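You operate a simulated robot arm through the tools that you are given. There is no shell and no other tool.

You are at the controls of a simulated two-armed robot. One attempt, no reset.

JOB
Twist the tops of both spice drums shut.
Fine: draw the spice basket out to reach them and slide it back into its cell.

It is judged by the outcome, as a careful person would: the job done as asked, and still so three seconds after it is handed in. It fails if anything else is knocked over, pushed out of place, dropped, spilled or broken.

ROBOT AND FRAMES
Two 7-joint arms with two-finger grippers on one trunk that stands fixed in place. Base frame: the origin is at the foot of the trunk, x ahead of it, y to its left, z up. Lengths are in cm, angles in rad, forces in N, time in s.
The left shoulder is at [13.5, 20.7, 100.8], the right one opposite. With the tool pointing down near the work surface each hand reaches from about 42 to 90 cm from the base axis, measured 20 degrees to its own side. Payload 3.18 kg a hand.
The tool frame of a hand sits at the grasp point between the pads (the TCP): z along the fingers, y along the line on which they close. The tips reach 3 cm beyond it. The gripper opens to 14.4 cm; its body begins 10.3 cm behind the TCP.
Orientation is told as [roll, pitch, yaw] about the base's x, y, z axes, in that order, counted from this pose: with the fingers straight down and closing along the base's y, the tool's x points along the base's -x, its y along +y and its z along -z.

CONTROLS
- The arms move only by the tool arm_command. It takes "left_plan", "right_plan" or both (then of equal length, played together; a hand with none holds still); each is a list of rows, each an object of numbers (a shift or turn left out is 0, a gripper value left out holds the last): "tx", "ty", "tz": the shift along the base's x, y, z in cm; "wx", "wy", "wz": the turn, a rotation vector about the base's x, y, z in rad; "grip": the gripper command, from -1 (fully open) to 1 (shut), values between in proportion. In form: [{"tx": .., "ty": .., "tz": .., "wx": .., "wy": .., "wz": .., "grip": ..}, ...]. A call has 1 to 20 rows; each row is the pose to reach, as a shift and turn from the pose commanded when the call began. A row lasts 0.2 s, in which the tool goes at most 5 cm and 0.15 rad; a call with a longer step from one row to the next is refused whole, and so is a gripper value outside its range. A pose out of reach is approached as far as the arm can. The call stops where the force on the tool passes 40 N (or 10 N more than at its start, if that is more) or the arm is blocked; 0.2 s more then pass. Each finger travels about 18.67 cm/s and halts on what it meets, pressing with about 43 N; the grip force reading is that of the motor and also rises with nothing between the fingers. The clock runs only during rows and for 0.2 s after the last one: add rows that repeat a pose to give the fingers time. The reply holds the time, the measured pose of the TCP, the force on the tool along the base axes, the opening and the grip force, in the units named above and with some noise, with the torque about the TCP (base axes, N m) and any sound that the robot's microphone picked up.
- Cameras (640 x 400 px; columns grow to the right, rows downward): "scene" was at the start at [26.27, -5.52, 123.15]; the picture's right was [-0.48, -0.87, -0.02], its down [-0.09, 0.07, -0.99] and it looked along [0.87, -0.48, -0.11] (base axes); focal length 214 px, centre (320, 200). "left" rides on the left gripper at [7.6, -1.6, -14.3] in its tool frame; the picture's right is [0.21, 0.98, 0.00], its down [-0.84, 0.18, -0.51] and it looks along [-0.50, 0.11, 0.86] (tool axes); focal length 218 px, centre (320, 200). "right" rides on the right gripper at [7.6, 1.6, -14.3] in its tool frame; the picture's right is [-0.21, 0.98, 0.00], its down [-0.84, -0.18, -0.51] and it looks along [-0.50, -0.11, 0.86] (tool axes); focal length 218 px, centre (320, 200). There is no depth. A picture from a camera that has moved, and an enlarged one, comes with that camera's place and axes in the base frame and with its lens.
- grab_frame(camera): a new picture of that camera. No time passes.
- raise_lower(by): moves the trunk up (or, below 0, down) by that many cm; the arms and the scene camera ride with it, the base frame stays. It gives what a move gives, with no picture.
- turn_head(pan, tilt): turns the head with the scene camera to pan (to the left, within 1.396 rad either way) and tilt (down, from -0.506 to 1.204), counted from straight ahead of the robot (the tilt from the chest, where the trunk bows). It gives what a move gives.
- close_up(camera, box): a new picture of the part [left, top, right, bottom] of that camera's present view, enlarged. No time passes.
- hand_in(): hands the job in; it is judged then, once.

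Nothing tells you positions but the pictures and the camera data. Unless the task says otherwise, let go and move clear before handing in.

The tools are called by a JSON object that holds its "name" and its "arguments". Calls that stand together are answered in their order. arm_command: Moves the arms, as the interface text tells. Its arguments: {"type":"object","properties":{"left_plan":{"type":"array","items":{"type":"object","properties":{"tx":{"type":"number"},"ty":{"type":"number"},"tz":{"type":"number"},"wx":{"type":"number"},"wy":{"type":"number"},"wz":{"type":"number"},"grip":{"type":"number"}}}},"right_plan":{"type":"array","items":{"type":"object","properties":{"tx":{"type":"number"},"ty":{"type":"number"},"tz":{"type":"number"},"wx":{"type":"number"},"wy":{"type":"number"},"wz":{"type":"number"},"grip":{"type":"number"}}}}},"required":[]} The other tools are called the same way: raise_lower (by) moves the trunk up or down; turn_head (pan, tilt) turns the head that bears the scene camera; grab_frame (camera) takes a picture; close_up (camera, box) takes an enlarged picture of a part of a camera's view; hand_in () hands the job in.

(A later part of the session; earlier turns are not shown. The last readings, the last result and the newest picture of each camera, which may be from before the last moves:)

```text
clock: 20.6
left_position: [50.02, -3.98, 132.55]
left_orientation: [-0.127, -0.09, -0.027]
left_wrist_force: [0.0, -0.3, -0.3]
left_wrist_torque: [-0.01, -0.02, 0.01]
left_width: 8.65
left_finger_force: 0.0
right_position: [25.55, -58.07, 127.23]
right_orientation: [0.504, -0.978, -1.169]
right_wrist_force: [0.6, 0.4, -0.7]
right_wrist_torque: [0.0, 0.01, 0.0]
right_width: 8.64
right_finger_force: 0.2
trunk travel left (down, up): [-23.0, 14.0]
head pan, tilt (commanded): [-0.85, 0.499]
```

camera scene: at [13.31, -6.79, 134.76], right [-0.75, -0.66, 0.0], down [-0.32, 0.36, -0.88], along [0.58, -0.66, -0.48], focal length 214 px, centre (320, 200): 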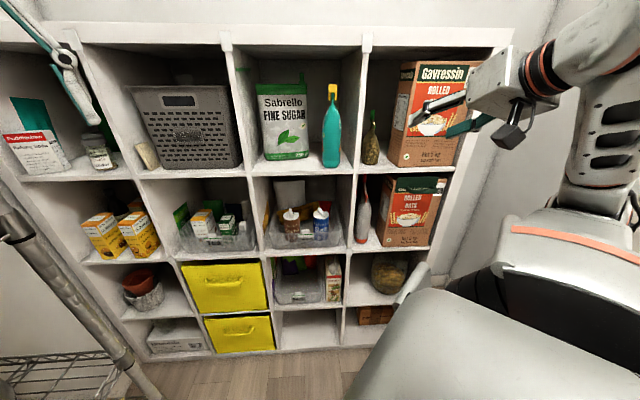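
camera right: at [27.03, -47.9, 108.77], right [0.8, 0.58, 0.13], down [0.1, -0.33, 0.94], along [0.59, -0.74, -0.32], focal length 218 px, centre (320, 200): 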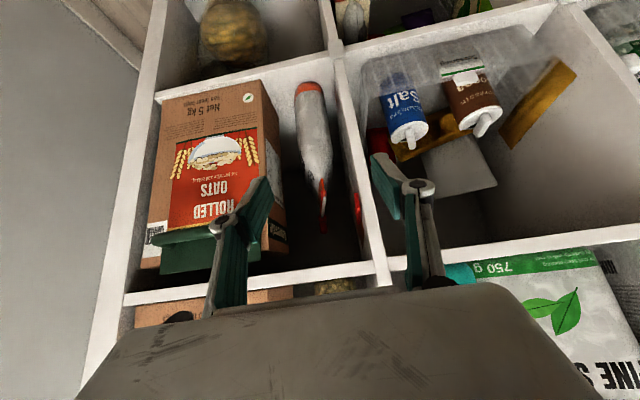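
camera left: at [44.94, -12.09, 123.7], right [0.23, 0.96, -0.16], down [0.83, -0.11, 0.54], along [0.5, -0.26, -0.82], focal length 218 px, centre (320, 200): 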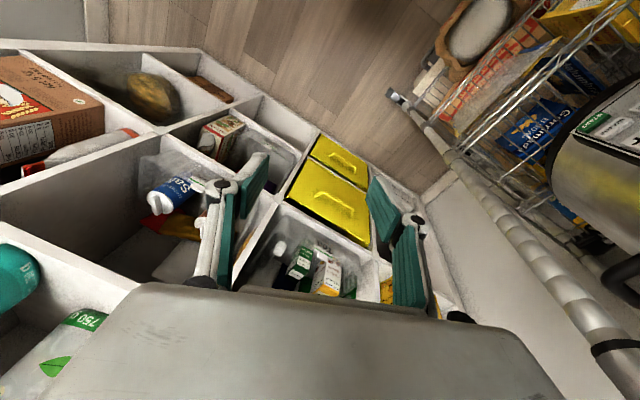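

It holds where it is. I computed the rotation back to a 25° tilt facing the shelf, w ≈ [0.23, 0.63, 0.05], and I'll apply it while moving to about [48, -52, 108].

{"name": "arm_command", "arguments": {"right_plan": [{"tx": 3, "ty": 0.8, "tz": -2.5, "wx": 0.033, "wy": 0.09, "wz": 0.007}, {"tx": 6, "ty": 1.6, "tz": -5, "wx": 0.066, "wy": 0.18, "wz": 0.014}, {"tx": 9.5, "ty": 2.5, "tz": -8, "wx": 0.1, "wy": 0.27, "wz": 0.021}, {"tx": 13, "ty": 3.5, "tz": -11, "wx": 0.132, "wy": 0.36, "wz": 0.028}, {"tx": 16.5, "ty": 4.4, "tz": -14, "wx": 0.165, "wy": 0.45, "wz": 0.035}, {"tx": 19.5, "ty": 5.2, "tz": -16.5, "wx": 0.2, "wy": 0.54, "wz": 0.042}, {"tx": 22.5, "ty": 6, "tz": -19, "wx": 0.231, "wy": 0.627, "wz": 0.049}, {"tx": 22.5, "ty": 6, "tz": -19, "wx": 0.231, "wy": 0.627, "wz": 0.049}]}}

{"name": "grab_frame", "arguments": {"camera": "scene"}}

```text
clock: 22.4
left_position: [50.35, -3.91, 132.45]
left_orientation: [-0.126, -0.087, -0.025]
left_wrist_force: [0.7, 0.8, 0.1]
left_wrist_torque: [0.05, 0.05, 0.0]
left_width: 8.62
left_finger_force: 0.0
right_position: [39.22, -58.34, 114.9]
right_orientation: [0.004, -0.406, -0.745]
right_wrist_force: [0.6, -0.5, -1.2]
right_wrist_torque: [0.01, 0.09, -0.02]
right_width: 8.63
right_finger_force: 0.1
right hand out of reach, approached as far as the arm can: row 1, 2, 3, 4, 5, 6, 7, 8
trunk travel left (down, up): [-23.0, 14.0]
head pan, tilt (commanded): [-0.85, 0.499]
```

```text
taken
camera scene: at [13.41, -6.88, 134.74], right [-0.75, -0.66, 0.0], down [-0.32, 0.36, -0.88], along [0.58, -0.66, -0.48], focal length 214 px, centre (320, 200)
```

scene: 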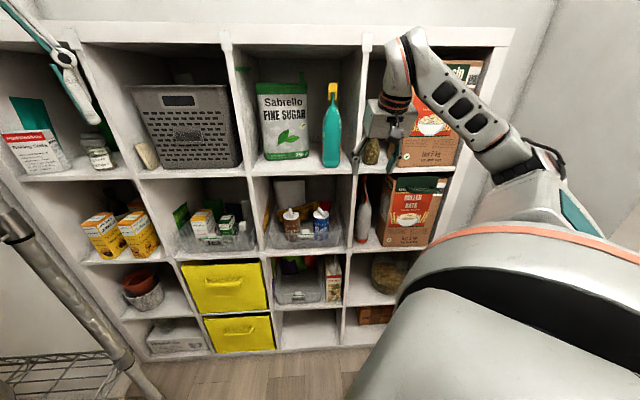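

The orientation is right now. It still reports out of reach, though, so I'll see whether it's lagging or truly limited by commanding a few more rows at the same pose.

{"name": "arm_command", "arguments": {"right_plan": [{"tx": 0}, {"tx": 0}, {"tx": 0}, {"tx": 0}]}}

```text
clock: 23.4
left_position: [50.18, -3.91, 132.65]
left_orientation: [-0.129, -0.088, -0.025]
left_wrist_force: [-0.2, 0.0, -0.2]
left_wrist_torque: [0.01, 0.02, 0.0]
left_width: 8.65
left_finger_force: 0.0
right_position: [39.21, -58.22, 115.03]
right_orientation: [0.002, -0.406, -0.743]
right_wrist_force: [0.6, -0.1, -0.4]
right_wrist_torque: [-0.02, -0.01, -0.02]
right_width: 8.67
right_finger_force: 0.1
trunk travel left (down, up): [-23.0, 14.0]
head pan, tilt (commanded): [-0.85, 0.499]
```

{"name": "arm_command", "arguments": {"right_plan": [{"tx": 2, "ty": 0, "tz": -2}, {"tx": 4, "ty": 1, "tz": -4}, {"tx": 6, "ty": 2, "tz": -6}, {"tx": 6, "ty": 2, "tz": -6}]}}

```text
clock: 24.4
left_position: [50.01, -3.75, 132.68]
left_orientation: [-0.13, -0.091, -0.027]
left_wrist_force: [0.1, -0.6, 0.4]
left_wrist_torque: [0.03, -0.04, -0.03]
left_width: 8.61
left_finger_force: 0.0
right_position: [41.46, -61.35, 114.18]
right_orientation: [-0.005, -0.407, -0.752]
right_wrist_force: [-0.4, 0.4, -0.2]
right_wrist_torque: [0.0, 0.0, 0.01]
right_width: 8.65
right_finger_force: 0.2
right hand out of reach, approached as far as the arm can: row 1, 2, 3, 4
trunk travel left (down, up): [-23.0, 14.0]
head pan, tilt (commanded): [-0.85, 0.499]
```

The arm slides along a joint limit in this posture because the wrist is bent past 100°. I'll go back to a plain vertical tool with zero yaw, which started out well within reach, descend with that, and only then yaw.

{"name": "arm_command", "arguments": {"right_plan": [{"tx": 0, "ty": 0.5, "tz": -1, "wx": 0.022, "wy": 0.055, "wz": 0.106}, {"tx": 0.3, "ty": 1, "tz": -2.5, "wx": 0.044, "wy": 0.11, "wz": 0.212}, {"tx": 0.7, "ty": 1.8, "tz": -4, "wx": 0.066, "wy": 0.167, "wz": 0.318}, {"tx": 1, "ty": 2.5, "tz": -5.5, "wx": 0.088, "wy": 0.223, "wz": 0.424}, {"tx": 1.3, "ty": 3, "tz": -7, "wx": 0.11, "wy": 0.278, "wz": 0.53}, {"tx": 1.7, "ty": 3.5, "tz": -8, "wx": 0.131, "wy": 0.333, "wz": 0.636}, {"tx": 2, "ty": 4, "tz": -9, "wx": 0.153, "wy": 0.388, "wz": 0.74}, {"tx": 2, "ty": 4, "tz": -9, "wx": 0.153, "wy": 0.388, "wz": 0.74}]}}

{"name": "grab_frame", "arguments": {"camera": "scene"}}

```text
clock: 26.2
left_position: [50.1, -3.87, 132.7]
left_orientation: [-0.129, -0.089, -0.026]
left_wrist_force: [-0.9, -0.2, -0.6]
left_wrist_torque: [0.01, -0.02, 0.02]
left_width: 8.65
left_finger_force: 0.0
right_position: [43.29, -57.4, 104.92]
right_orientation: [-0.01, -0.014, -0.023]
right_wrist_force: [0.3, 0.4, 1.1]
right_wrist_torque: [0.01, 0.0, 0.0]
right_width: 8.63
right_finger_force: 0.1
trunk travel left (down, up): [-23.0, 14.0]
head pan, tilt (commanded): [-0.85, 0.499]
```

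```text
taken
camera scene: at [13.22, -6.76, 134.8], right [-0.75, -0.66, 0.0], down [-0.32, 0.36, -0.88], along [0.58, -0.66, -0.48], focal length 214 px, centre (320, 200)
```

scene: 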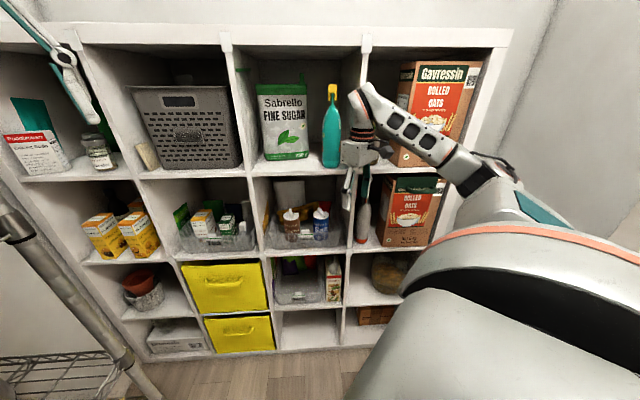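

This reached its target accurately at [43.3, -57.4, 104.9], vertical with zero yaw. Now I'll test a modest tilt toward the shelf without yaw, to find which motion hits the limit.

{"name": "arm_command", "arguments": {"right_plan": [{"tx": 1.5, "ty": 2.4, "tz": -1.5, "wx": -0.08, "wy": -0.08}, {"tx": 3, "ty": 5, "tz": -3, "wx": -0.16, "wy": -0.16}, {"tx": 4.7, "ty": 7.4, "tz": -5, "wx": -0.246, "wy": -0.249}, {"tx": 4.7, "ty": 7.4, "tz": -5, "wx": -0.246, "wy": -0.249}]}}

```text
clock: 27.2
left_position: [50.07, -4.03, 132.72]
left_orientation: [-0.126, -0.09, -0.028]
left_wrist_force: [0.5, 0.4, 0.1]
left_wrist_torque: [0.0, 0.0, 0.01]
left_width: 8.63
left_finger_force: 0.1
right_position: [47.98, -50.04, 99.92]
right_orientation: [-0.258, -0.269, 0.01]
right_wrist_force: [-0.7, -0.6, -0.8]
right_wrist_torque: [0.0, -0.04, -0.02]
right_width: 8.6
right_finger_force: 0.0
trunk travel left (down, up): [-23.0, 14.0]
head pan, tilt (commanded): [-0.85, 0.499]
```

Tilt alone is fine, so the negative yaw was the limit. Yawing positively by about 0.79 gives closing along the shelf normal. With the 20° tilt, the pads would sit parallel to the basket's sloped front wall, which is ideal for pinching it. I'll try that.

{"name": "arm_command", "arguments": {"right_plan": [{"tx": 1.3, "ty": 0.4, "tz": -0.5, "wx": -0.032, "wy": 0.032, "wz": 0.124}, {"tx": 2.6, "ty": 0.8, "tz": -1, "wx": -0.064, "wy": 0.063, "wz": 0.247}, {"tx": 4, "ty": 1.2, "tz": -2, "wx": -0.096, "wy": 0.095, "wz": 0.37}, {"tx": 5.3, "ty": 1.6, "tz": -2.6, "wx": -0.129, "wy": 0.127, "wz": 0.495}, {"tx": 6.6, "ty": 2, "tz": -3.3, "wx": -0.161, "wy": 0.158, "wz": 0.618}, {"tx": 8, "ty": 2.4, "tz": -4, "wx": -0.193, "wy": 0.19, "wz": 0.742}, {"tx": 8, "ty": 2.4, "tz": -4, "wx": -0.193, "wy": 0.19, "wz": 0.742}]}}

{"name": "grab_frame", "arguments": {"camera": "scene"}}

{"name": "grab_frame", "arguments": {"camera": "right"}}

```text
clock: 28.8
left_position: [50.01, -3.89, 132.73]
left_orientation: [-0.13, -0.089, -0.026]
left_wrist_force: [0.6, 0.9, 0.1]
left_wrist_torque: [0.01, 0.0, -0.02]
left_width: 8.64
left_finger_force: 0.0
right_position: [56.06, -47.77, 95.99]
right_orientation: [-0.364, -0.023, 0.772]
right_wrist_force: [0.3, -0.8, -0.4]
right_wrist_torque: [0.03, 0.03, -0.04]
right_width: 8.63
right_finger_force: 0.0
trunk travel left (down, up): [-23.0, 14.0]
head pan, tilt (commanded): [-0.85, 0.499]
```

```text
taken
camera scene: at [13.22, -6.77, 134.79], right [-0.75, -0.66, 0.0], down [-0.32, 0.36, -0.88], along [0.58, -0.66, -0.48], focal length 214 px, centre (320, 200)
```

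scene: 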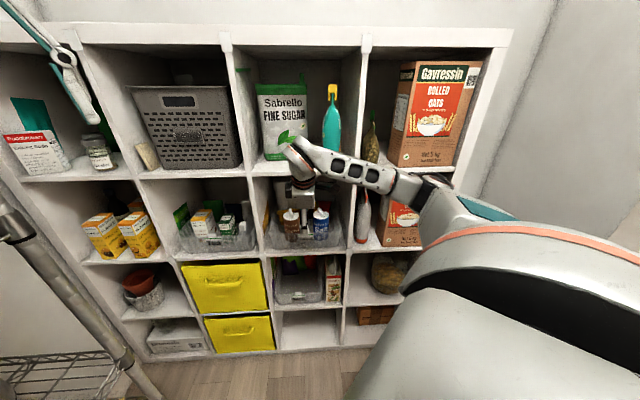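

```text
taken
camera right: at [45.66, -48.48, 108.38], right [-0.48, 0.81, -0.34], down [0.59, 0.59, 0.56], along [0.65, 0.07, -0.76], focal length 218 px, centre (320, 200)
```

right: 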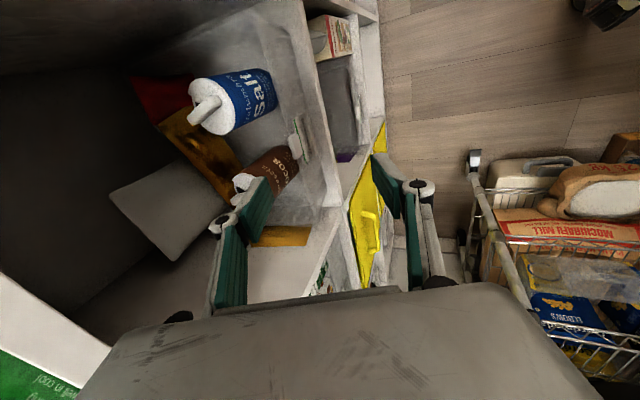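

That pose is fully reachable: [56.1, -47.8, 96], tilted 21° and closing along the shelf normal. I'll check the tab and front wall through the hand camera before reaching in.

{"name": "close_up", "arguments": {"camera": "right", "box": [200, 60, 360, 240]}}

{"name": "close_up", "arguments": {"camera": "scene", "box": [245, 170, 355, 270]}}

```text
2.22 times, centred on (280, 150) of right
camera zoom: at [45.66, -48.48, 108.38], right [-0.48, 0.81, -0.34], down [0.59, 0.59, 0.56], along [0.65, 0.07, -0.76], focal length 485 px, centre (409, 311)
```

zoom: 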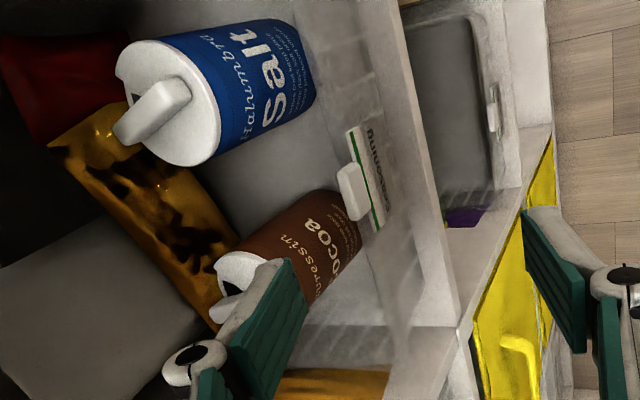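

```text
4.00 times, centred on (300, 220) of scene
camera zoom: at [13.22, -6.77, 134.79], right [-0.75, -0.66, 0.0], down [-0.32, 0.36, -0.88], along [0.58, -0.66, -0.48], focal length 858 px, centre (400, 120)
```

zoom: 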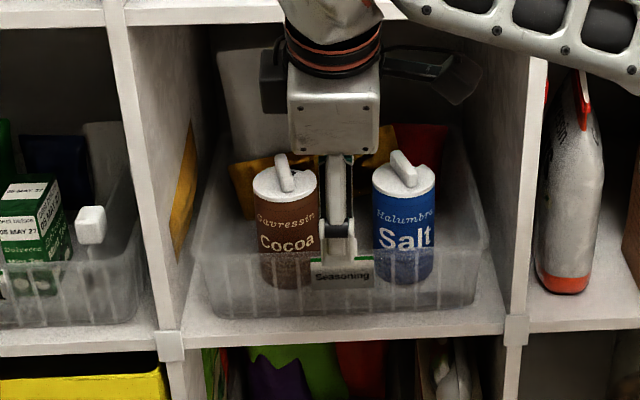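

The tab is centred at u ≈ 5.4, right between the drums. I'll narrow the opening to 6 cm and move to the approach point along the tool axis, about 10 cm short of the tab.

{"name": "arm_command", "arguments": {"right_plan": [{"tx": 1, "ty": -1.1, "tz": -1.2, "grip": 0.167}, {"tx": 2, "ty": -2.3, "tz": -2.4}, {"tx": 3.0, "ty": -3.4, "tz": -3.6}, {"tx": 3.0, "ty": -3.4, "tz": -3.6}]}}

{"name": "close_up", "arguments": {"camera": "right", "box": [160, 60, 460, 300]}}

{"name": "close_up", "arguments": {"camera": "scene", "box": [245, 170, 355, 270]}}

```text
clock: 29.8
left_position: [50.03, -3.88, 132.75]
left_orientation: [-0.13, -0.089, -0.026]
left_wrist_force: [0.1, -0.1, 0.4]
left_wrist_torque: [0.02, -0.03, -0.01]
left_width: 8.64
left_finger_force: 0.1
right_position: [59.04, -50.88, 92.41]
right_orientation: [-0.364, -0.022, 0.773]
right_wrist_force: [0.6, -0.5, 0.4]
right_wrist_torque: [-0.05, 0.02, -0.01]
right_width: 5.99
right_finger_force: 0.0
trunk travel left (down, up): [-23.0, 14.0]
head pan, tilt (commanded): [-0.85, 0.499]
```

```text
1.67 times, centred on (310, 180) of right
camera zoom: at [48.65, -51.76, 104.78], right [-0.48, 0.81, -0.34], down [0.59, 0.59, 0.56], along [0.65, 0.07, -0.76], focal length 364 px, centre (337, 233)
```

zoom: 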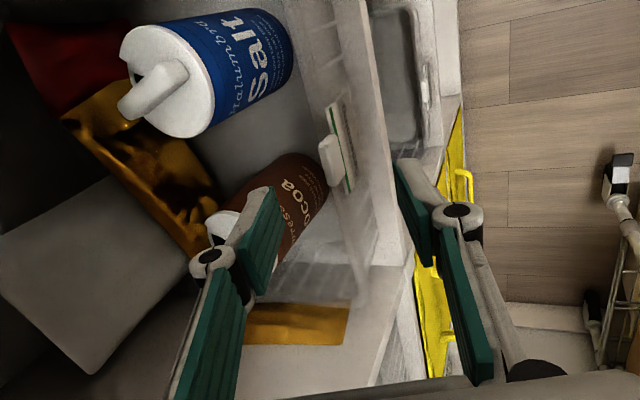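

```text
4.00 times, centred on (300, 220) of scene
camera zoom: at [13.22, -6.75, 134.8], right [-0.75, -0.66, 0.0], down [-0.32, 0.36, -0.88], along [0.58, -0.66, -0.48], focal length 858 px, centre (400, 120)
```

zoom: 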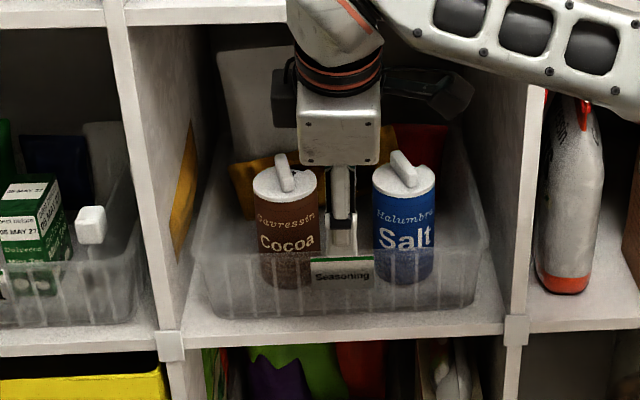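

By the hand camera's geometry the tool axis is aimed straight at the tab, within about half a cm. I'll descend along it partway, then check.

{"name": "arm_command", "arguments": {"right_plan": [{"tx": 0.5, "ty": -0.52, "tz": -1.9}, {"tx": 1.0, "ty": -1.05, "tz": -3.8}, {"tx": 1.5, "ty": -1.55, "tz": -5.6}, {"tx": 1.5, "ty": -1.55, "tz": -5.6}]}}

{"name": "close_up", "arguments": {"camera": "right", "box": [200, 80, 440, 280]}}

{"name": "close_up", "arguments": {"camera": "scene", "box": [265, 190, 335, 260]}}

```text
clock: 30.8
left_position: [49.99, -3.96, 132.72]
left_orientation: [-0.129, -0.089, -0.027]
left_wrist_force: [-0.2, -0.5, -0.8]
left_wrist_torque: [-0.01, -0.02, -0.01]
left_width: 8.63
left_finger_force: 0.0
right_position: [60.6, -52.63, 86.55]
right_orientation: [-0.363, -0.023, 0.773]
right_wrist_force: [0.4, 0.2, -0.2]
right_wrist_torque: [0.0, 0.02, 0.0]
right_width: 6.0
right_finger_force: 0.0
trunk travel left (down, up): [-23.0, 14.0]
head pan, tilt (commanded): [-0.85, 0.499]
```

```text
2.00 times, centred on (320, 180) of right
camera zoom: at [50.19, -53.39, 99.05], right [-0.48, 0.81, -0.34], down [0.59, 0.59, 0.56], along [0.65, 0.07, -0.76], focal length 436 px, centre (320, 240)
```

zoom: 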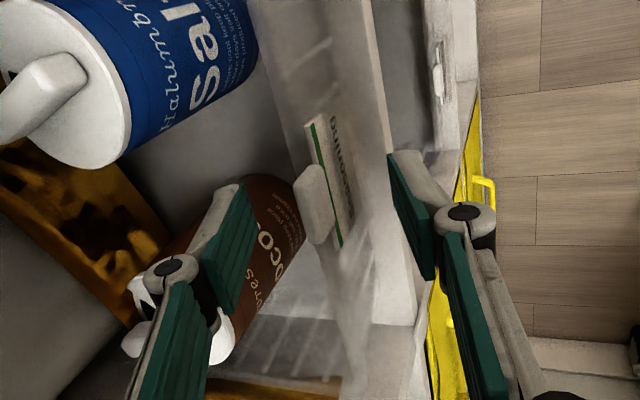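

```text
5.71 times, centred on (300, 225) of scene
camera zoom: at [13.22, -6.75, 134.8], right [-0.75, -0.66, 0.0], down [-0.32, 0.36, -0.88], along [0.58, -0.66, -0.48], focal length 1226 px, centre (434, 57)
```

zoom: 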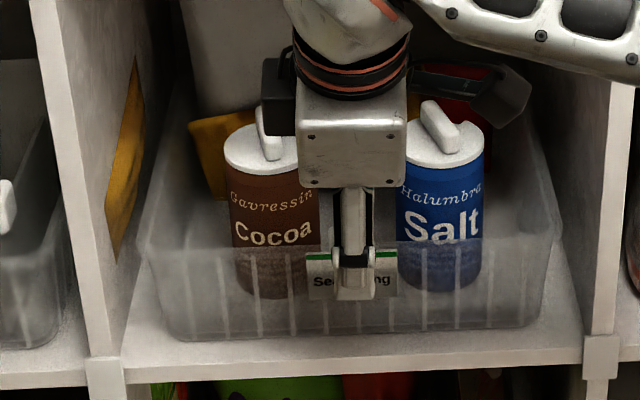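

Both fingers straddle the tab cleanly, with the inner finger between the drums. I'll descend the last 3 cm and then close.

{"name": "arm_command", "arguments": {"right_plan": [{"tx": 0.4, "ty": -0.4, "tz": -1.4}, {"tx": 0.8, "ty": -0.8, "tz": -2.9}, {"tx": 0.8, "ty": -0.8, "tz": -2.9}]}}

{"name": "close_up", "arguments": {"camera": "right", "box": [200, 80, 440, 280]}}

{"name": "close_up", "arguments": {"camera": "scene", "box": [265, 190, 335, 260]}}

```text
clock: 31.6
left_position: [50.11, -3.95, 132.7]
left_orientation: [-0.129, -0.088, -0.026]
left_wrist_force: [-0.5, 0.1, 0.2]
left_wrist_torque: [-0.01, 0.0, 0.0]
left_width: 8.63
left_finger_force: 0.1
right_position: [61.42, -53.43, 83.71]
right_orientation: [-0.364, -0.022, 0.772]
right_wrist_force: [0.1, 1.1, -0.2]
right_wrist_torque: [-0.01, -0.01, 0.03]
right_width: 5.98
right_finger_force: 0.0
trunk travel left (down, up): [-23.0, 14.0]
head pan, tilt (commanded): [-0.85, 0.499]
```

```text
2.00 times, centred on (320, 180) of right
camera zoom: at [50.99, -54.28, 96.21], right [-0.48, 0.81, -0.34], down [0.59, 0.59, 0.56], along [0.65, 0.07, -0.76], focal length 436 px, centre (320, 240)
```

zoom: 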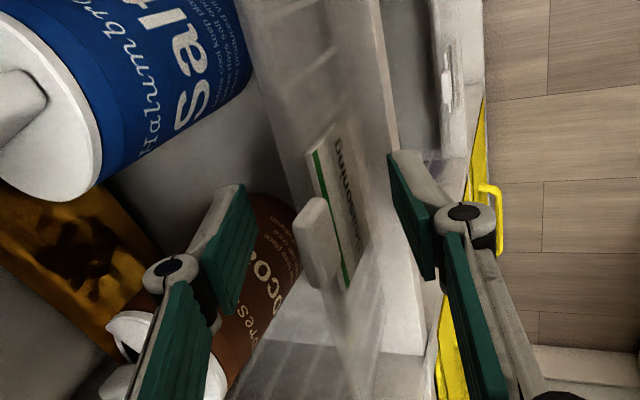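

```text
5.71 times, centred on (300, 225) of scene
camera zoom: at [13.23, -6.76, 134.79], right [-0.75, -0.66, 0.0], down [-0.32, 0.36, -0.88], along [0.58, -0.66, -0.48], focal length 1226 px, centre (434, 57)
```

zoom: 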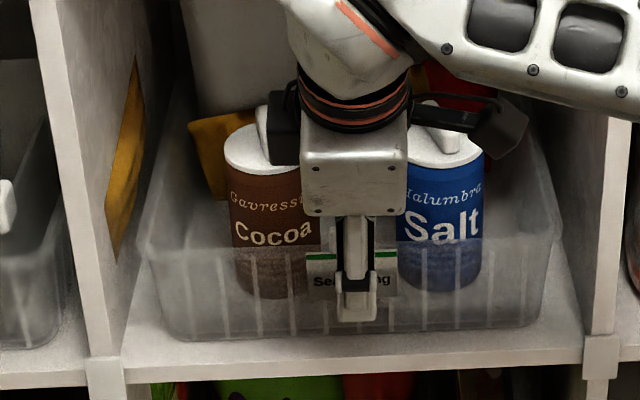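

The tab sits centred between the pads. Closing now.

{"name": "arm_command", "arguments": {"right_plan": [{"grip": 0.6}, {"grip": 1}, {"grip": 1}, {"grip": 1}]}}

{"name": "close_up", "arguments": {"camera": "right", "box": [200, 80, 440, 280]}}

```text
clock: 32.6
left_position: [50.03, -3.88, 132.68]
left_orientation: [-0.129, -0.089, -0.027]
left_wrist_force: [0.0, 0.1, 0.0]
left_wrist_torque: [0.01, 0.04, -0.01]
left_width: 8.63
left_finger_force: 0.1
right_position: [61.45, -53.5, 83.66]
right_orientation: [-0.36, -0.023, 0.773]
right_wrist_force: [1.4, 3.2, 0.2]
right_wrist_torque: [0.23, 0.74, 0.46]
right_width: 2.69
right_finger_force: 42.6
trunk travel left (down, up): [-23.0, 14.0]
head pan, tilt (commanded): [-0.85, 0.499]
```

```text
2.00 times, centred on (320, 180) of right
camera zoom: at [51.03, -54.25, 96.14], right [-0.48, 0.81, -0.34], down [0.59, 0.59, 0.56], along [0.65, 0.07, -0.76], focal length 436 px, centre (320, 240)
```

zoom: 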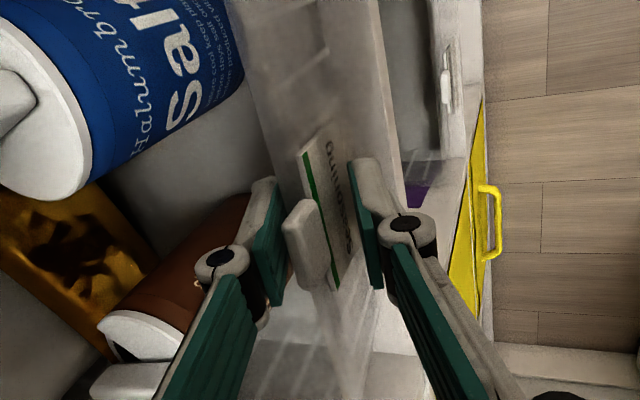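

I have a firm grip on the tab: 2.7 cm wide at 43 N. I'll draw the basket straight out, 3 cm first, and watch the forces.

{"name": "arm_command", "arguments": {"right_plan": [{"tx": -0.7, "ty": 0.7}, {"tx": -1.4, "ty": 1.4}, {"tx": -2.13, "ty": 2.11}, {"tx": -2.13, "ty": 2.11}]}}

{"name": "close_up", "arguments": {"camera": "scene", "box": [245, 160, 355, 270]}}

```text
clock: 33.6
left_position: [50.04, -3.91, 132.62]
left_orientation: [-0.129, -0.087, -0.025]
left_wrist_force: [0.0, 0.1, 0.0]
left_wrist_torque: [-0.03, -0.01, 0.01]
left_width: 8.65
left_finger_force: 0.1
right_position: [59.24, -51.3, 83.64]
right_orientation: [-0.362, -0.022, 0.774]
right_wrist_force: [-0.1, -1.5, -0.3]
right_wrist_torque: [0.36, 0.43, 0.38]
right_width: 2.66
right_finger_force: 43.3
trunk travel left (down, up): [-23.0, 14.0]
head pan, tilt (commanded): [-0.85, 0.499]
```

```text
3.64 times, centred on (300, 215) of scene
camera zoom: at [13.28, -6.8, 134.78], right [-0.75, -0.66, 0.0], down [-0.32, 0.36, -0.88], along [0.58, -0.66, -0.48], focal length 780 px, centre (393, 146)
```

zoom: 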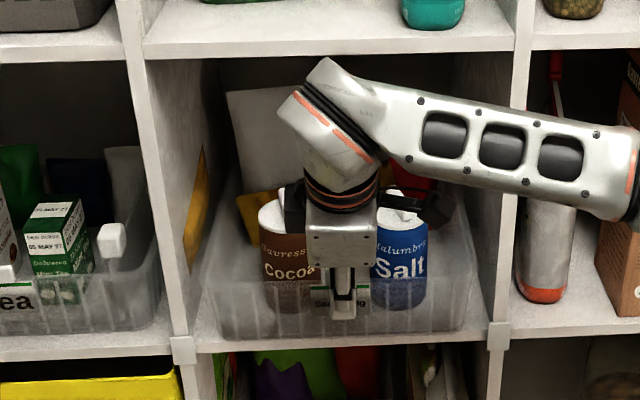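

The basket follows easily, with forces near zero. I'll continue to about 6.5 cm and look again.

{"name": "arm_command", "arguments": {"right_plan": [{"tx": -0.8, "ty": 0.79}, {"tx": -1.6, "ty": 1.58}, {"tx": -2.49, "ty": 2.46}, {"tx": -2.49, "ty": 2.46}]}}

{"name": "close_up", "arguments": {"camera": "scene", "box": [245, 160, 355, 270]}}

{"name": "grab_frame", "arguments": {"camera": "right"}}

```text
clock: 34.6
left_position: [50.14, -3.93, 132.55]
left_orientation: [-0.128, -0.088, -0.027]
left_wrist_force: [0.5, 0.1, 0.1]
left_wrist_torque: [0.03, -0.01, -0.03]
left_width: 8.6
left_finger_force: 0.0
right_position: [56.76, -48.77, 83.57]
right_orientation: [-0.364, -0.023, 0.771]
right_wrist_force: [-0.7, -0.7, 0.5]
right_wrist_torque: [0.4, 0.45, 0.27]
right_width: 2.67
right_finger_force: 42.3
trunk travel left (down, up): [-23.0, 14.0]
head pan, tilt (commanded): [-0.85, 0.499]
```

```text
3.64 times, centred on (300, 215) of scene
camera zoom: at [13.27, -6.79, 134.78], right [-0.75, -0.66, 0.0], down [-0.32, 0.36, -0.88], along [0.58, -0.66, -0.48], focal length 780 px, centre (393, 146)
```

zoom: 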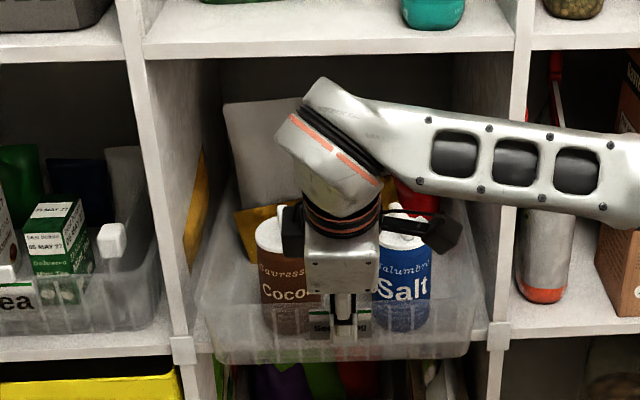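

```text
taken
camera right: at [46.31, -49.56, 96.15], right [-0.48, 0.81, -0.34], down [0.59, 0.59, 0.56], along [0.65, 0.07, -0.76], focal length 218 px, centre (320, 200)
```

right: 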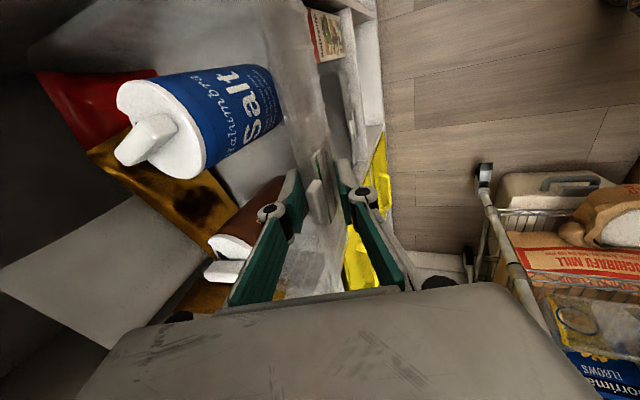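

It's moving well at 6.7 cm out, and nothing inside has been disturbed. I'll continue, watching the vertical force for any sign of the basket starting to tip.

{"name": "arm_command", "arguments": {"right_plan": [{"tx": -0.8, "ty": 0.79}, {"tx": -1.6, "ty": 1.58}, {"tx": -2.4, "ty": 2.37}, {"tx": -2.4, "ty": 2.37}]}}

{"name": "close_up", "arguments": {"camera": "scene", "box": [245, 160, 355, 270]}}

```text
clock: 35.6
left_position: [50.1, -3.93, 132.65]
left_orientation: [-0.129, -0.09, -0.027]
left_wrist_force: [-0.8, 0.0, -0.2]
left_wrist_torque: [0.0, 0.02, -0.02]
left_width: 8.65
left_finger_force: 0.0
right_position: [54.37, -46.5, 83.55]
right_orientation: [-0.363, -0.023, 0.772]
right_wrist_force: [3.2, -0.9, 0.0]
right_wrist_torque: [0.44, 0.14, 0.22]
right_width: 2.65
right_finger_force: 42.9
trunk travel left (down, up): [-23.0, 14.0]
head pan, tilt (commanded): [-0.85, 0.499]
```

```text
3.64 times, centred on (300, 215) of scene
camera zoom: at [13.26, -6.78, 134.79], right [-0.75, -0.66, 0.0], down [-0.32, 0.36, -0.88], along [0.58, -0.66, -0.48], focal length 780 px, centre (393, 146)
```

zoom: 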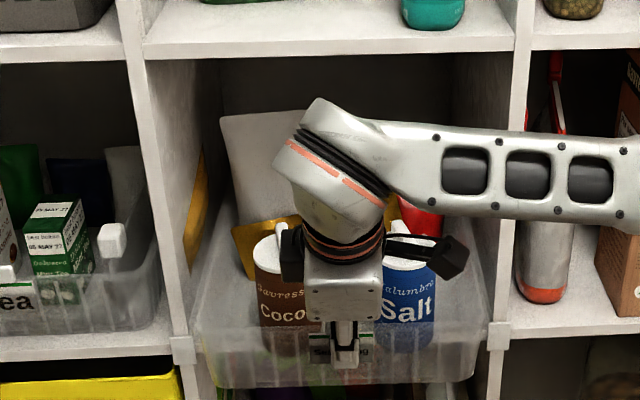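

No vertical load at 10 cm. I'll pull 2 cm more to check the tipping margin while still gripping.

{"name": "arm_command", "arguments": {"right_plan": [{"tx": -0.7, "ty": 0.7}, {"tx": -1.42, "ty": 1.41}, {"tx": -1.42, "ty": 1.41}, {"tx": -1.42, "ty": 1.41}]}}

```text
clock: 36.6
left_position: [50.24, -3.85, 132.62]
left_orientation: [-0.128, -0.089, -0.027]
left_wrist_force: [0.0, 0.4, -1.3]
left_wrist_torque: [0.0, -0.01, -0.01]
left_width: 8.64
left_finger_force: 0.1
right_position: [52.91, -45.08, 83.56]
right_orientation: [-0.363, -0.023, 0.772]
right_wrist_force: [2.5, -1.3, -0.5]
right_wrist_torque: [0.35, 0.52, 0.28]
right_width: 2.66
right_finger_force: 43.1
trunk travel left (down, up): [-23.0, 14.0]
head pan, tilt (commanded): [-0.85, 0.499]
```

{"name": "arm_command", "arguments": {"right_plan": [{"tx": -0.7, "ty": 0.7}, {"tx": -1.42, "ty": 1.41}, {"tx": -1.42, "ty": 1.41}, {"tx": -1.42, "ty": 1.41}]}}

{"name": "close_up", "arguments": {"camera": "scene", "box": [245, 160, 355, 270]}}

```text
clock: 37.6
left_position: [50.15, -3.83, 132.76]
left_orientation: [-0.127, -0.09, -0.024]
left_wrist_force: [-0.2, -0.2, 0.2]
left_wrist_torque: [0.02, 0.0, -0.04]
left_width: 8.63
left_finger_force: 0.1
right_position: [51.47, -43.6, 83.57]
right_orientation: [-0.361, -0.022, 0.773]
right_wrist_force: [2.2, -1.1, 0.0]
right_wrist_torque: [0.39, 0.64, 0.26]
right_width: 2.65
right_finger_force: 43.0
trunk travel left (down, up): [-23.0, 14.0]
head pan, tilt (commanded): [-0.85, 0.499]
```

```text
3.64 times, centred on (300, 215) of scene
camera zoom: at [13.31, -6.81, 134.77], right [-0.75, -0.66, 0.0], down [-0.32, 0.36, -0.88], along [0.58, -0.66, -0.48], focal length 780 px, centre (393, 146)
```

zoom: 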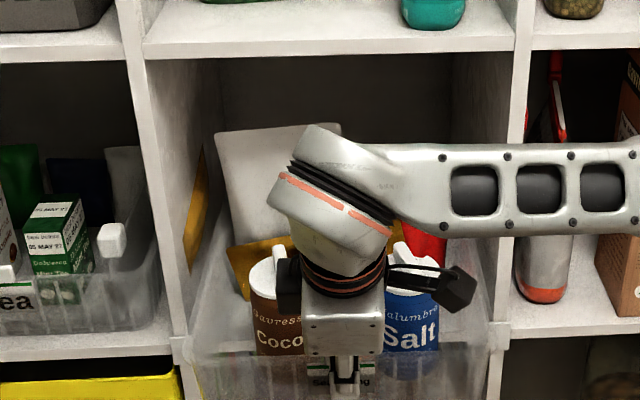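

No tipping load even at 14 cm. To measure the stability margin before I let go, I'll press the tab down a few millimetres while gripping and read the reaction.

{"name": "arm_command", "arguments": {"right_plan": [{"tz": -0.15}, {"tz": -0.3}, {"tz": -0.3}, {"tz": -0.3}]}}

{"name": "arm_command", "arguments": {"right_plan": [{"tz": -0.15}, {"tz": -0.3}, {"tz": -0.3}, {"tz": -0.3}]}}

```text
clock: 38.6
left_position: [50.03, -3.87, 132.74]
left_orientation: [-0.129, -0.088, -0.026]
left_wrist_force: [-0.4, 0.5, 0.1]
left_wrist_torque: [0.0, -0.01, 0.0]
left_width: 8.65
left_finger_force: 0.1
right_position: [51.39, -43.5, 83.43]
right_orientation: [-0.364, -0.021, 0.773]
right_wrist_force: [-1.6, 4.3, 0.9]
right_wrist_torque: [0.63, 0.04, 0.29]
right_width: 2.61
right_finger_force: 43.2
trunk travel left (down, up): [-23.0, 14.0]
head pan, tilt (commanded): [-0.85, 0.499]
```

```text
clock: 39.6
left_position: [50.05, -3.86, 132.68]
left_orientation: [-0.129, -0.09, -0.026]
left_wrist_force: [-0.1, -0.5, 0.1]
left_wrist_torque: [-0.01, -0.02, 0.01]
left_width: 8.63
left_finger_force: 0.1
right_position: [51.52, -43.59, 83.06]
right_orientation: [-0.366, -0.025, 0.771]
right_wrist_force: [-3.8, 3.4, 1.0]
right_wrist_torque: [0.64, 0.14, 0.17]
right_width: 2.59
right_finger_force: 43.1
trunk travel left (down, up): [-23.0, 14.0]
head pan, tilt (commanded): [-0.85, 0.499]
```

The basket dips with only about 1 N, so at 14 cm it's near its balance point. I'll lift back to level and push in 3.5 cm to about 10.5 cm out, which leaves roughly a 4 cm margin.

{"name": "arm_command", "arguments": {"right_plan": [{"tz": 0.3}, {"tz": 0.55}, {"tx": 0.7, "ty": -0.7, "tz": 0.55}, {"tx": 1.4, "ty": -1.4, "tz": 0.55}, {"tx": 2.1, "ty": -2.1, "tz": 0.55}, {"tx": 2.49, "ty": -2.46, "tz": 0.55}, {"tx": 2.49, "ty": -2.46, "tz": 0.55}]}}

{"name": "grab_frame", "arguments": {"camera": "right"}}

{"name": "close_up", "arguments": {"camera": "scene", "box": [245, 160, 355, 270]}}

```text
clock: 41.2
left_position: [49.88, -3.86, 132.79]
left_orientation: [-0.128, -0.09, -0.027]
left_wrist_force: [0.0, 0.1, -0.6]
left_wrist_torque: [-0.01, 0.0, 0.02]
left_width: 8.63
left_finger_force: 0.1
right_position: [53.84, -46.13, 83.68]
right_orientation: [-0.363, -0.023, 0.772]
right_wrist_force: [-3.9, 3.5, 4.6]
right_wrist_torque: [0.57, 0.5, 0.05]
right_width: 2.59
right_finger_force: 43.3
trunk travel left (down, up): [-23.0, 14.0]
head pan, tilt (commanded): [-0.85, 0.499]
```

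```text
taken
camera right: at [43.48, -46.83, 96.22], right [-0.48, 0.81, -0.34], down [0.59, 0.59, 0.56], along [0.65, 0.07, -0.76], focal length 218 px, centre (320, 200)
```

right: 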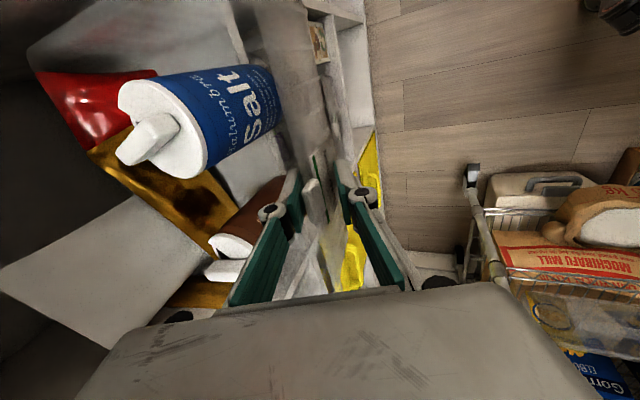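

```text
3.64 times, centred on (300, 215) of scene
camera zoom: at [13.18, -6.72, 134.8], right [-0.75, -0.66, 0.0], down [-0.32, 0.36, -0.88], along [0.58, -0.66, -0.48], focal length 780 px, centre (393, 146)
```

zoom: 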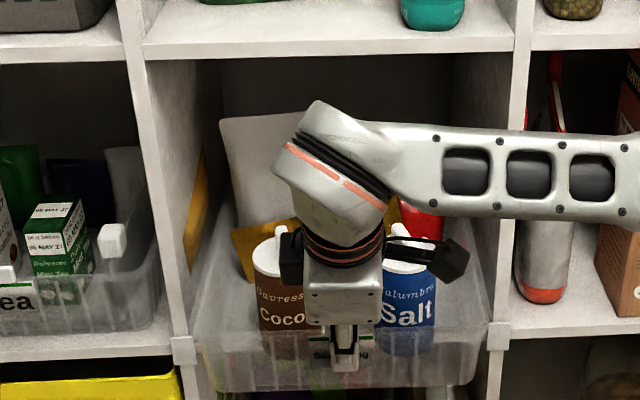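

The basket is about 10.6 cm out. I'll release and back off along the tool axis, watching that the basket stays put.

{"name": "arm_command", "arguments": {"right_plan": [{"grip": 0.5}, {"grip": 0.167}, {"grip": 0.167}]}}

{"name": "close_up", "arguments": {"camera": "right", "box": [200, 80, 440, 280]}}

{"name": "close_up", "arguments": {"camera": "scene", "box": [245, 160, 355, 270]}}

```text
clock: 42.0
left_position: [50.05, -3.8, 132.67]
left_orientation: [-0.129, -0.089, -0.027]
left_wrist_force: [0.3, 0.9, -0.4]
left_wrist_torque: [0.01, 0.01, -0.03]
left_width: 8.64
left_finger_force: 0.0
right_position: [53.94, -46.1, 83.65]
right_orientation: [-0.363, -0.023, 0.771]
right_wrist_force: [0.4, 0.0, -0.1]
right_wrist_torque: [0.02, 0.03, 0.03]
right_width: 5.98
right_finger_force: 0.1
trunk travel left (down, up): [-23.0, 14.0]
head pan, tilt (commanded): [-0.85, 0.499]
```

```text
2.00 times, centred on (320, 180) of right
camera zoom: at [43.52, -46.86, 96.16], right [-0.48, 0.81, -0.34], down [0.59, 0.59, 0.56], along [0.65, 0.07, -0.76], focal length 436 px, centre (320, 240)
```

zoom: 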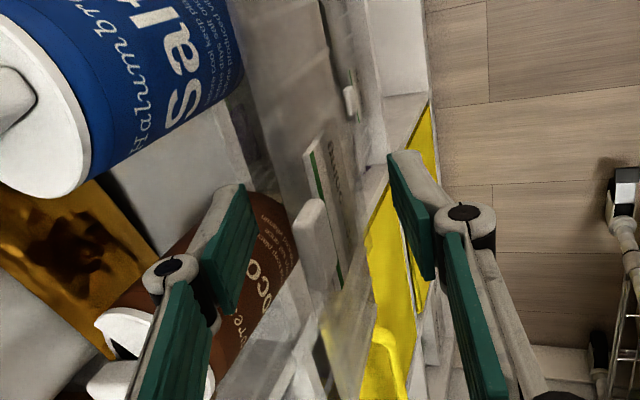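

```text
3.64 times, centred on (300, 215) of scene
camera zoom: at [13.24, -6.76, 134.79], right [-0.75, -0.66, 0.0], down [-0.32, 0.36, -0.88], along [0.58, -0.66, -0.48], focal length 780 px, centre (393, 146)
```

zoom: 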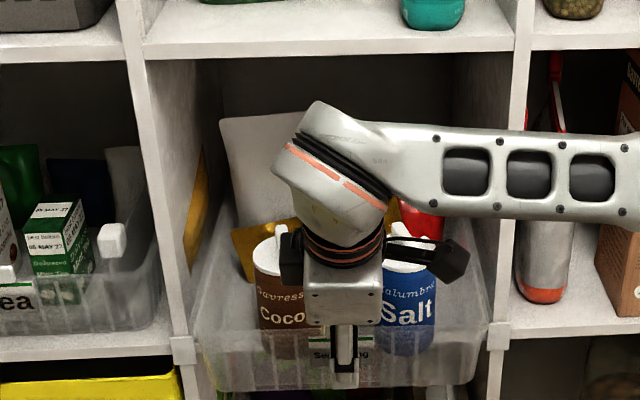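

The basket stays put. I'll retract along the tool axis and look at the tops from the hand camera.

{"name": "arm_command", "arguments": {"right_plan": [{"tx": -0.6, "ty": 0.6, "tz": 2.3}, {"tx": -1.25, "ty": 1.25, "tz": 4.7}, {"tx": -1.9, "ty": 1.9, "tz": 7}, {"tx": -2.5, "ty": 2.5, "tz": 9.4}, {"tx": -2.7, "ty": 2.7, "tz": 12}, {"tx": -2.7, "ty": 2.7, "tz": 12}]}}

{"name": "grab_frame", "arguments": {"camera": "right"}}

{"name": "close_up", "arguments": {"camera": "scene", "box": [245, 160, 355, 270]}}

```text
clock: 43.4
left_position: [50.03, -3.98, 132.57]
left_orientation: [-0.127, -0.089, -0.026]
left_wrist_force: [0.1, 0.3, 0.2]
left_wrist_torque: [0.04, 0.0, 0.0]
left_width: 8.64
left_finger_force: 0.1
right_position: [51.08, -43.28, 95.62]
right_orientation: [-0.364, -0.022, 0.771]
right_wrist_force: [0.3, 0.0, 0.0]
right_wrist_torque: [0.02, -0.01, -0.01]
right_width: 5.99
right_finger_force: 0.2
trunk travel left (down, up): [-23.0, 14.0]
head pan, tilt (commanded): [-0.85, 0.499]
```

```text
taken
camera right: at [40.74, -43.99, 108.14], right [-0.48, 0.81, -0.34], down [0.59, 0.59, 0.56], along [0.65, 0.07, -0.76], focal length 218 px, centre (320, 200)
```

right: 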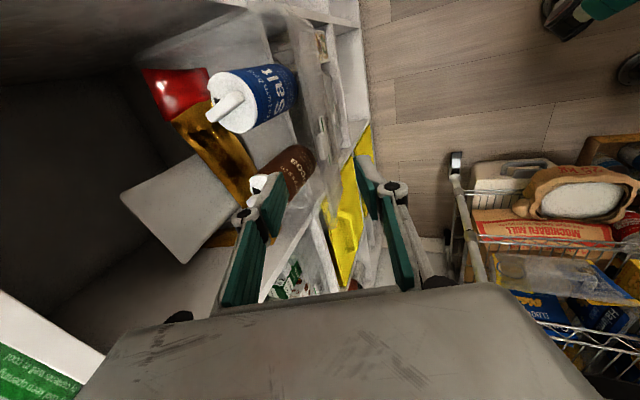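

```text
3.64 times, centred on (300, 215) of scene
camera zoom: at [13.27, -6.79, 134.78], right [-0.75, -0.66, 0.0], down [-0.32, 0.36, -0.88], along [0.58, -0.66, -0.48], focal length 780 px, centre (393, 146)
```

zoom: 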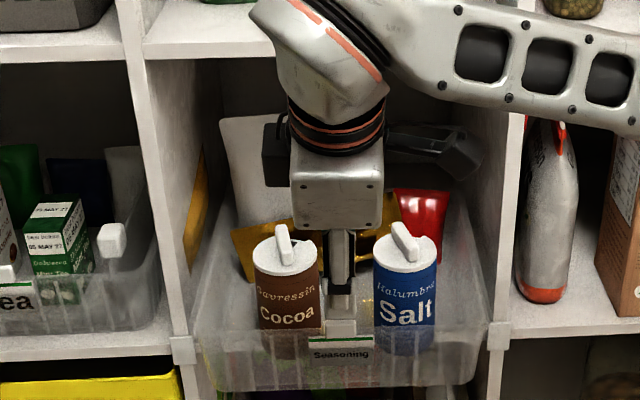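

I'll zoom on the tops from the scene camera, which now sees them from higher up.

{"name": "close_up", "arguments": {"camera": "scene", "box": [305, 215, 375, 255]}}

{"name": "close_up", "arguments": {"camera": "scene", "box": [258, 215, 318, 250]}}

{"name": "close_up", "arguments": {"camera": "right", "box": [190, 50, 310, 130]}}

```text
9.14 times, centred on (340, 235) of scene
camera zoom: at [13.27, -6.79, 134.78], right [-0.75, -0.66, 0.0], down [-0.32, 0.36, -0.88], along [0.58, -0.66, -0.48], focal length 1961 px, centre (137, -120)
```

zoom: 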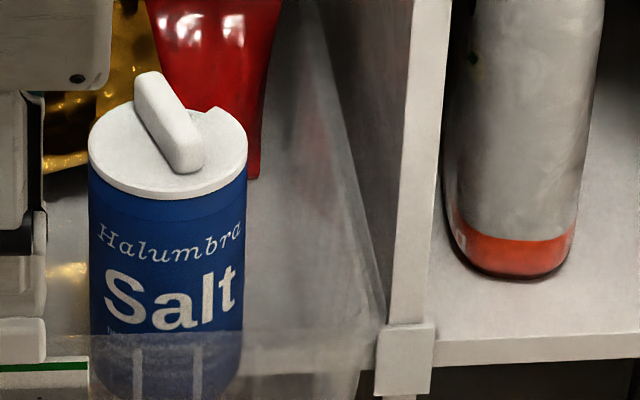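

```text
10.67 times, centred on (288, 232) of scene
camera zoom: at [13.27, -6.79, 134.78], right [-0.75, -0.66, 0.0], down [-0.32, 0.36, -0.88], along [0.58, -0.66, -0.48], focal length 2288 px, centre (661, -147)
```

zoom: 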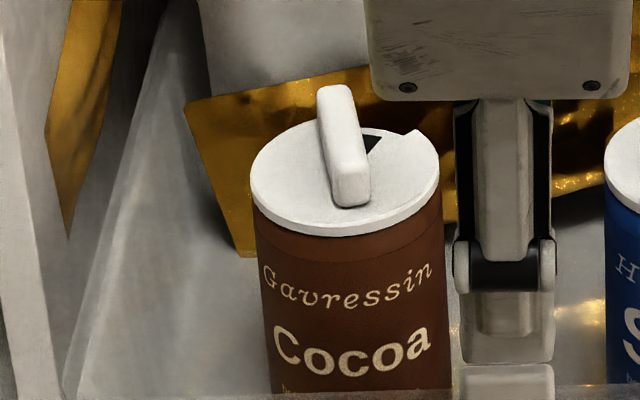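

```text
5.00 times, centred on (250, 90) of right
camera zoom: at [40.74, -43.99, 108.14], right [-0.48, 0.81, -0.34], down [0.59, 0.59, 0.56], along [0.65, 0.07, -0.76], focal length 1091 px, centre (670, 750)
```

zoom: 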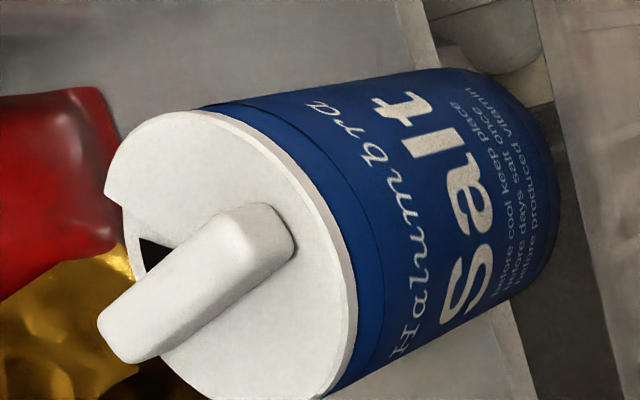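

Each top has a wedge cut-out beside its bar, with a sliver of the dark pour hole showing right next to the bar. Turning clockwise from above sweeps the solid part over the hole, so that closes it. Now I'll rotate the tool so the pads can pinch the bars by their sides, testing the reach while clear of everything.

{"name": "arm_command", "arguments": {"right_plan": [{"tx": 0.3, "tz": 1, "wx": 0.035, "wy": -0.0345, "wz": -0.129}, {"tx": 0.6, "tz": 2, "wx": 0.07, "wy": -0.069, "wz": -0.258}, {"tx": 0.9, "tz": 3, "wx": 0.105, "wy": -0.1035, "wz": -0.387}, {"tx": 1, "tz": 4, "wx": 0.14, "wy": -0.138, "wz": -0.516}, {"tx": 1, "tz": 5, "wx": 0.175, "wy": -0.1725, "wz": -0.645}, {"tx": 1, "tz": 5, "wx": 0.209, "wy": -0.207, "wz": -0.773}, {"tx": 1, "tz": 5, "wx": 0.244, "wy": -0.2415, "wz": -0.902}, {"tx": 1, "tz": 5, "wx": 0.279, "wy": -0.276, "wz": -1.031}, {"tx": 1, "tz": 5, "wx": 0.314, "wy": -0.3105, "wz": -1.16}, {"tx": 1, "tz": 5, "wx": 0.349, "wy": -0.345, "wz": -1.289}, {"tx": 1, "tz": 5, "wx": 0.349, "wy": -0.345, "wz": -1.289}]}}

{"name": "grab_frame", "arguments": {"camera": "scene"}}

{"name": "grab_frame", "arguments": {"camera": "right"}}

```text
clock: 45.8
left_position: [50.11, -3.89, 132.6]
left_orientation: [-0.131, -0.089, -0.026]
left_wrist_force: [-0.3, 0.6, -0.4]
left_wrist_torque: [0.04, 0.0, -0.01]
left_width: 8.64
left_finger_force: 0.0
right_position: [51.87, -54.89, 110.55]
right_orientation: [-0.061, -0.314, -0.543]
right_wrist_force: [-0.2, 0.3, 0.1]
right_wrist_torque: [0.02, -0.01, -0.03]
right_width: 6.02
right_finger_force: 0.1
right hand out of reach, approached as far as the arm can: row 7, 8, 9, 10, 11
trunk travel left (down, up): [-23.0, 14.0]
head pan, tilt (commanded): [-0.85, 0.499]
```

```text
taken
camera scene: at [13.27, -6.76, 134.78], right [-0.75, -0.66, 0.0], down [-0.32, 0.36, -0.88], along [0.58, -0.66, -0.48], focal length 214 px, centre (320, 200)
```

scene: 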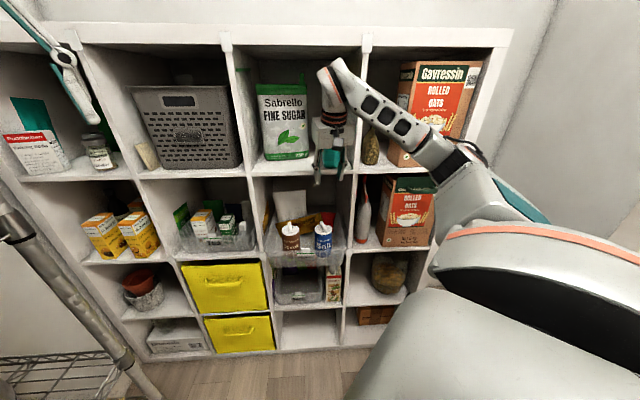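

```text
taken
camera right: at [43.05, -46.66, 121.6], right [0.69, 0.72, 0.01], down [0.47, -0.46, 0.75], along [0.55, -0.51, -0.66], focal length 218 px, centre (320, 200)
```

right: 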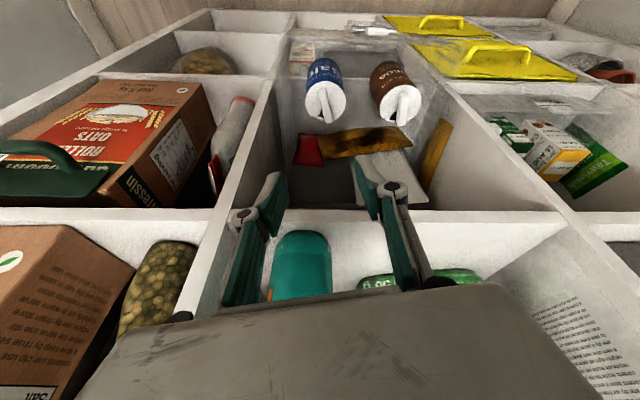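

Negative yaw hits a joint limit (about -0.5), so the same pinch turned half a turn (yaw near +2.5) should sit on the free side, and clockwise twisting from there moves toward the comfortable range. I'll go back toward positive yaw first.

{"name": "arm_command", "arguments": {"right_plan": [{"tx": -0.1, "ty": 1, "tz": -0.5, "wx": -0.0325, "wy": 0.0295, "wz": 0.133}, {"tx": -0.2, "ty": 2.2, "tz": -1, "wx": -0.065, "wy": 0.059, "wz": 0.266}, {"tx": -0.3, "ty": 3.4, "tz": -1.5, "wx": -0.0975, "wy": 0.0885, "wz": 0.399}, {"tx": -0.4, "ty": 4.6, "tz": -2.5, "wx": -0.13, "wy": 0.118, "wz": 0.532}, {"tx": -0.5, "ty": 5.8, "tz": -3.5, "wx": -0.1625, "wy": 0.1475, "wz": 0.665}, {"tx": -0.6, "ty": 7, "tz": -4.5, "wx": -0.195, "wy": 0.177, "wz": 0.797}, {"tx": -0.7, "ty": 8.2, "tz": -5.5, "wx": -0.2275, "wy": 0.2065, "wz": 0.93}, {"tx": -0.8, "ty": 9.4, "tz": -7, "wx": -0.26, "wy": 0.236, "wz": 1.063}, {"tx": -0.9, "ty": 10.4, "tz": -8.5, "wx": -0.2925, "wy": 0.2655, "wz": 1.196}, {"tx": -0.9, "ty": 10.9, "tz": -9.5, "wx": -0.325, "wy": 0.295, "wz": 1.329}, {"tx": -0.9, "ty": 10.9, "tz": -9.5, "wx": -0.325, "wy": 0.295, "wz": 1.329}]}}

```text
clock: 48.2
left_position: [50.03, -3.76, 132.71]
left_orientation: [-0.128, -0.088, -0.027]
left_wrist_force: [0.9, 0.3, 0.3]
left_wrist_torque: [0.0, 0.01, -0.02]
left_width: 8.65
left_finger_force: 0.0
right_position: [50.59, -44.27, 100.77]
right_orientation: [-0.317, 0.004, 0.85]
right_wrist_force: [-0.1, -0.6, 0.6]
right_wrist_torque: [-0.02, 0.01, 0.02]
right_width: 5.99
right_finger_force: 0.2
trunk travel left (down, up): [-23.0, 14.0]
head pan, tilt (commanded): [-0.85, 0.499]
```

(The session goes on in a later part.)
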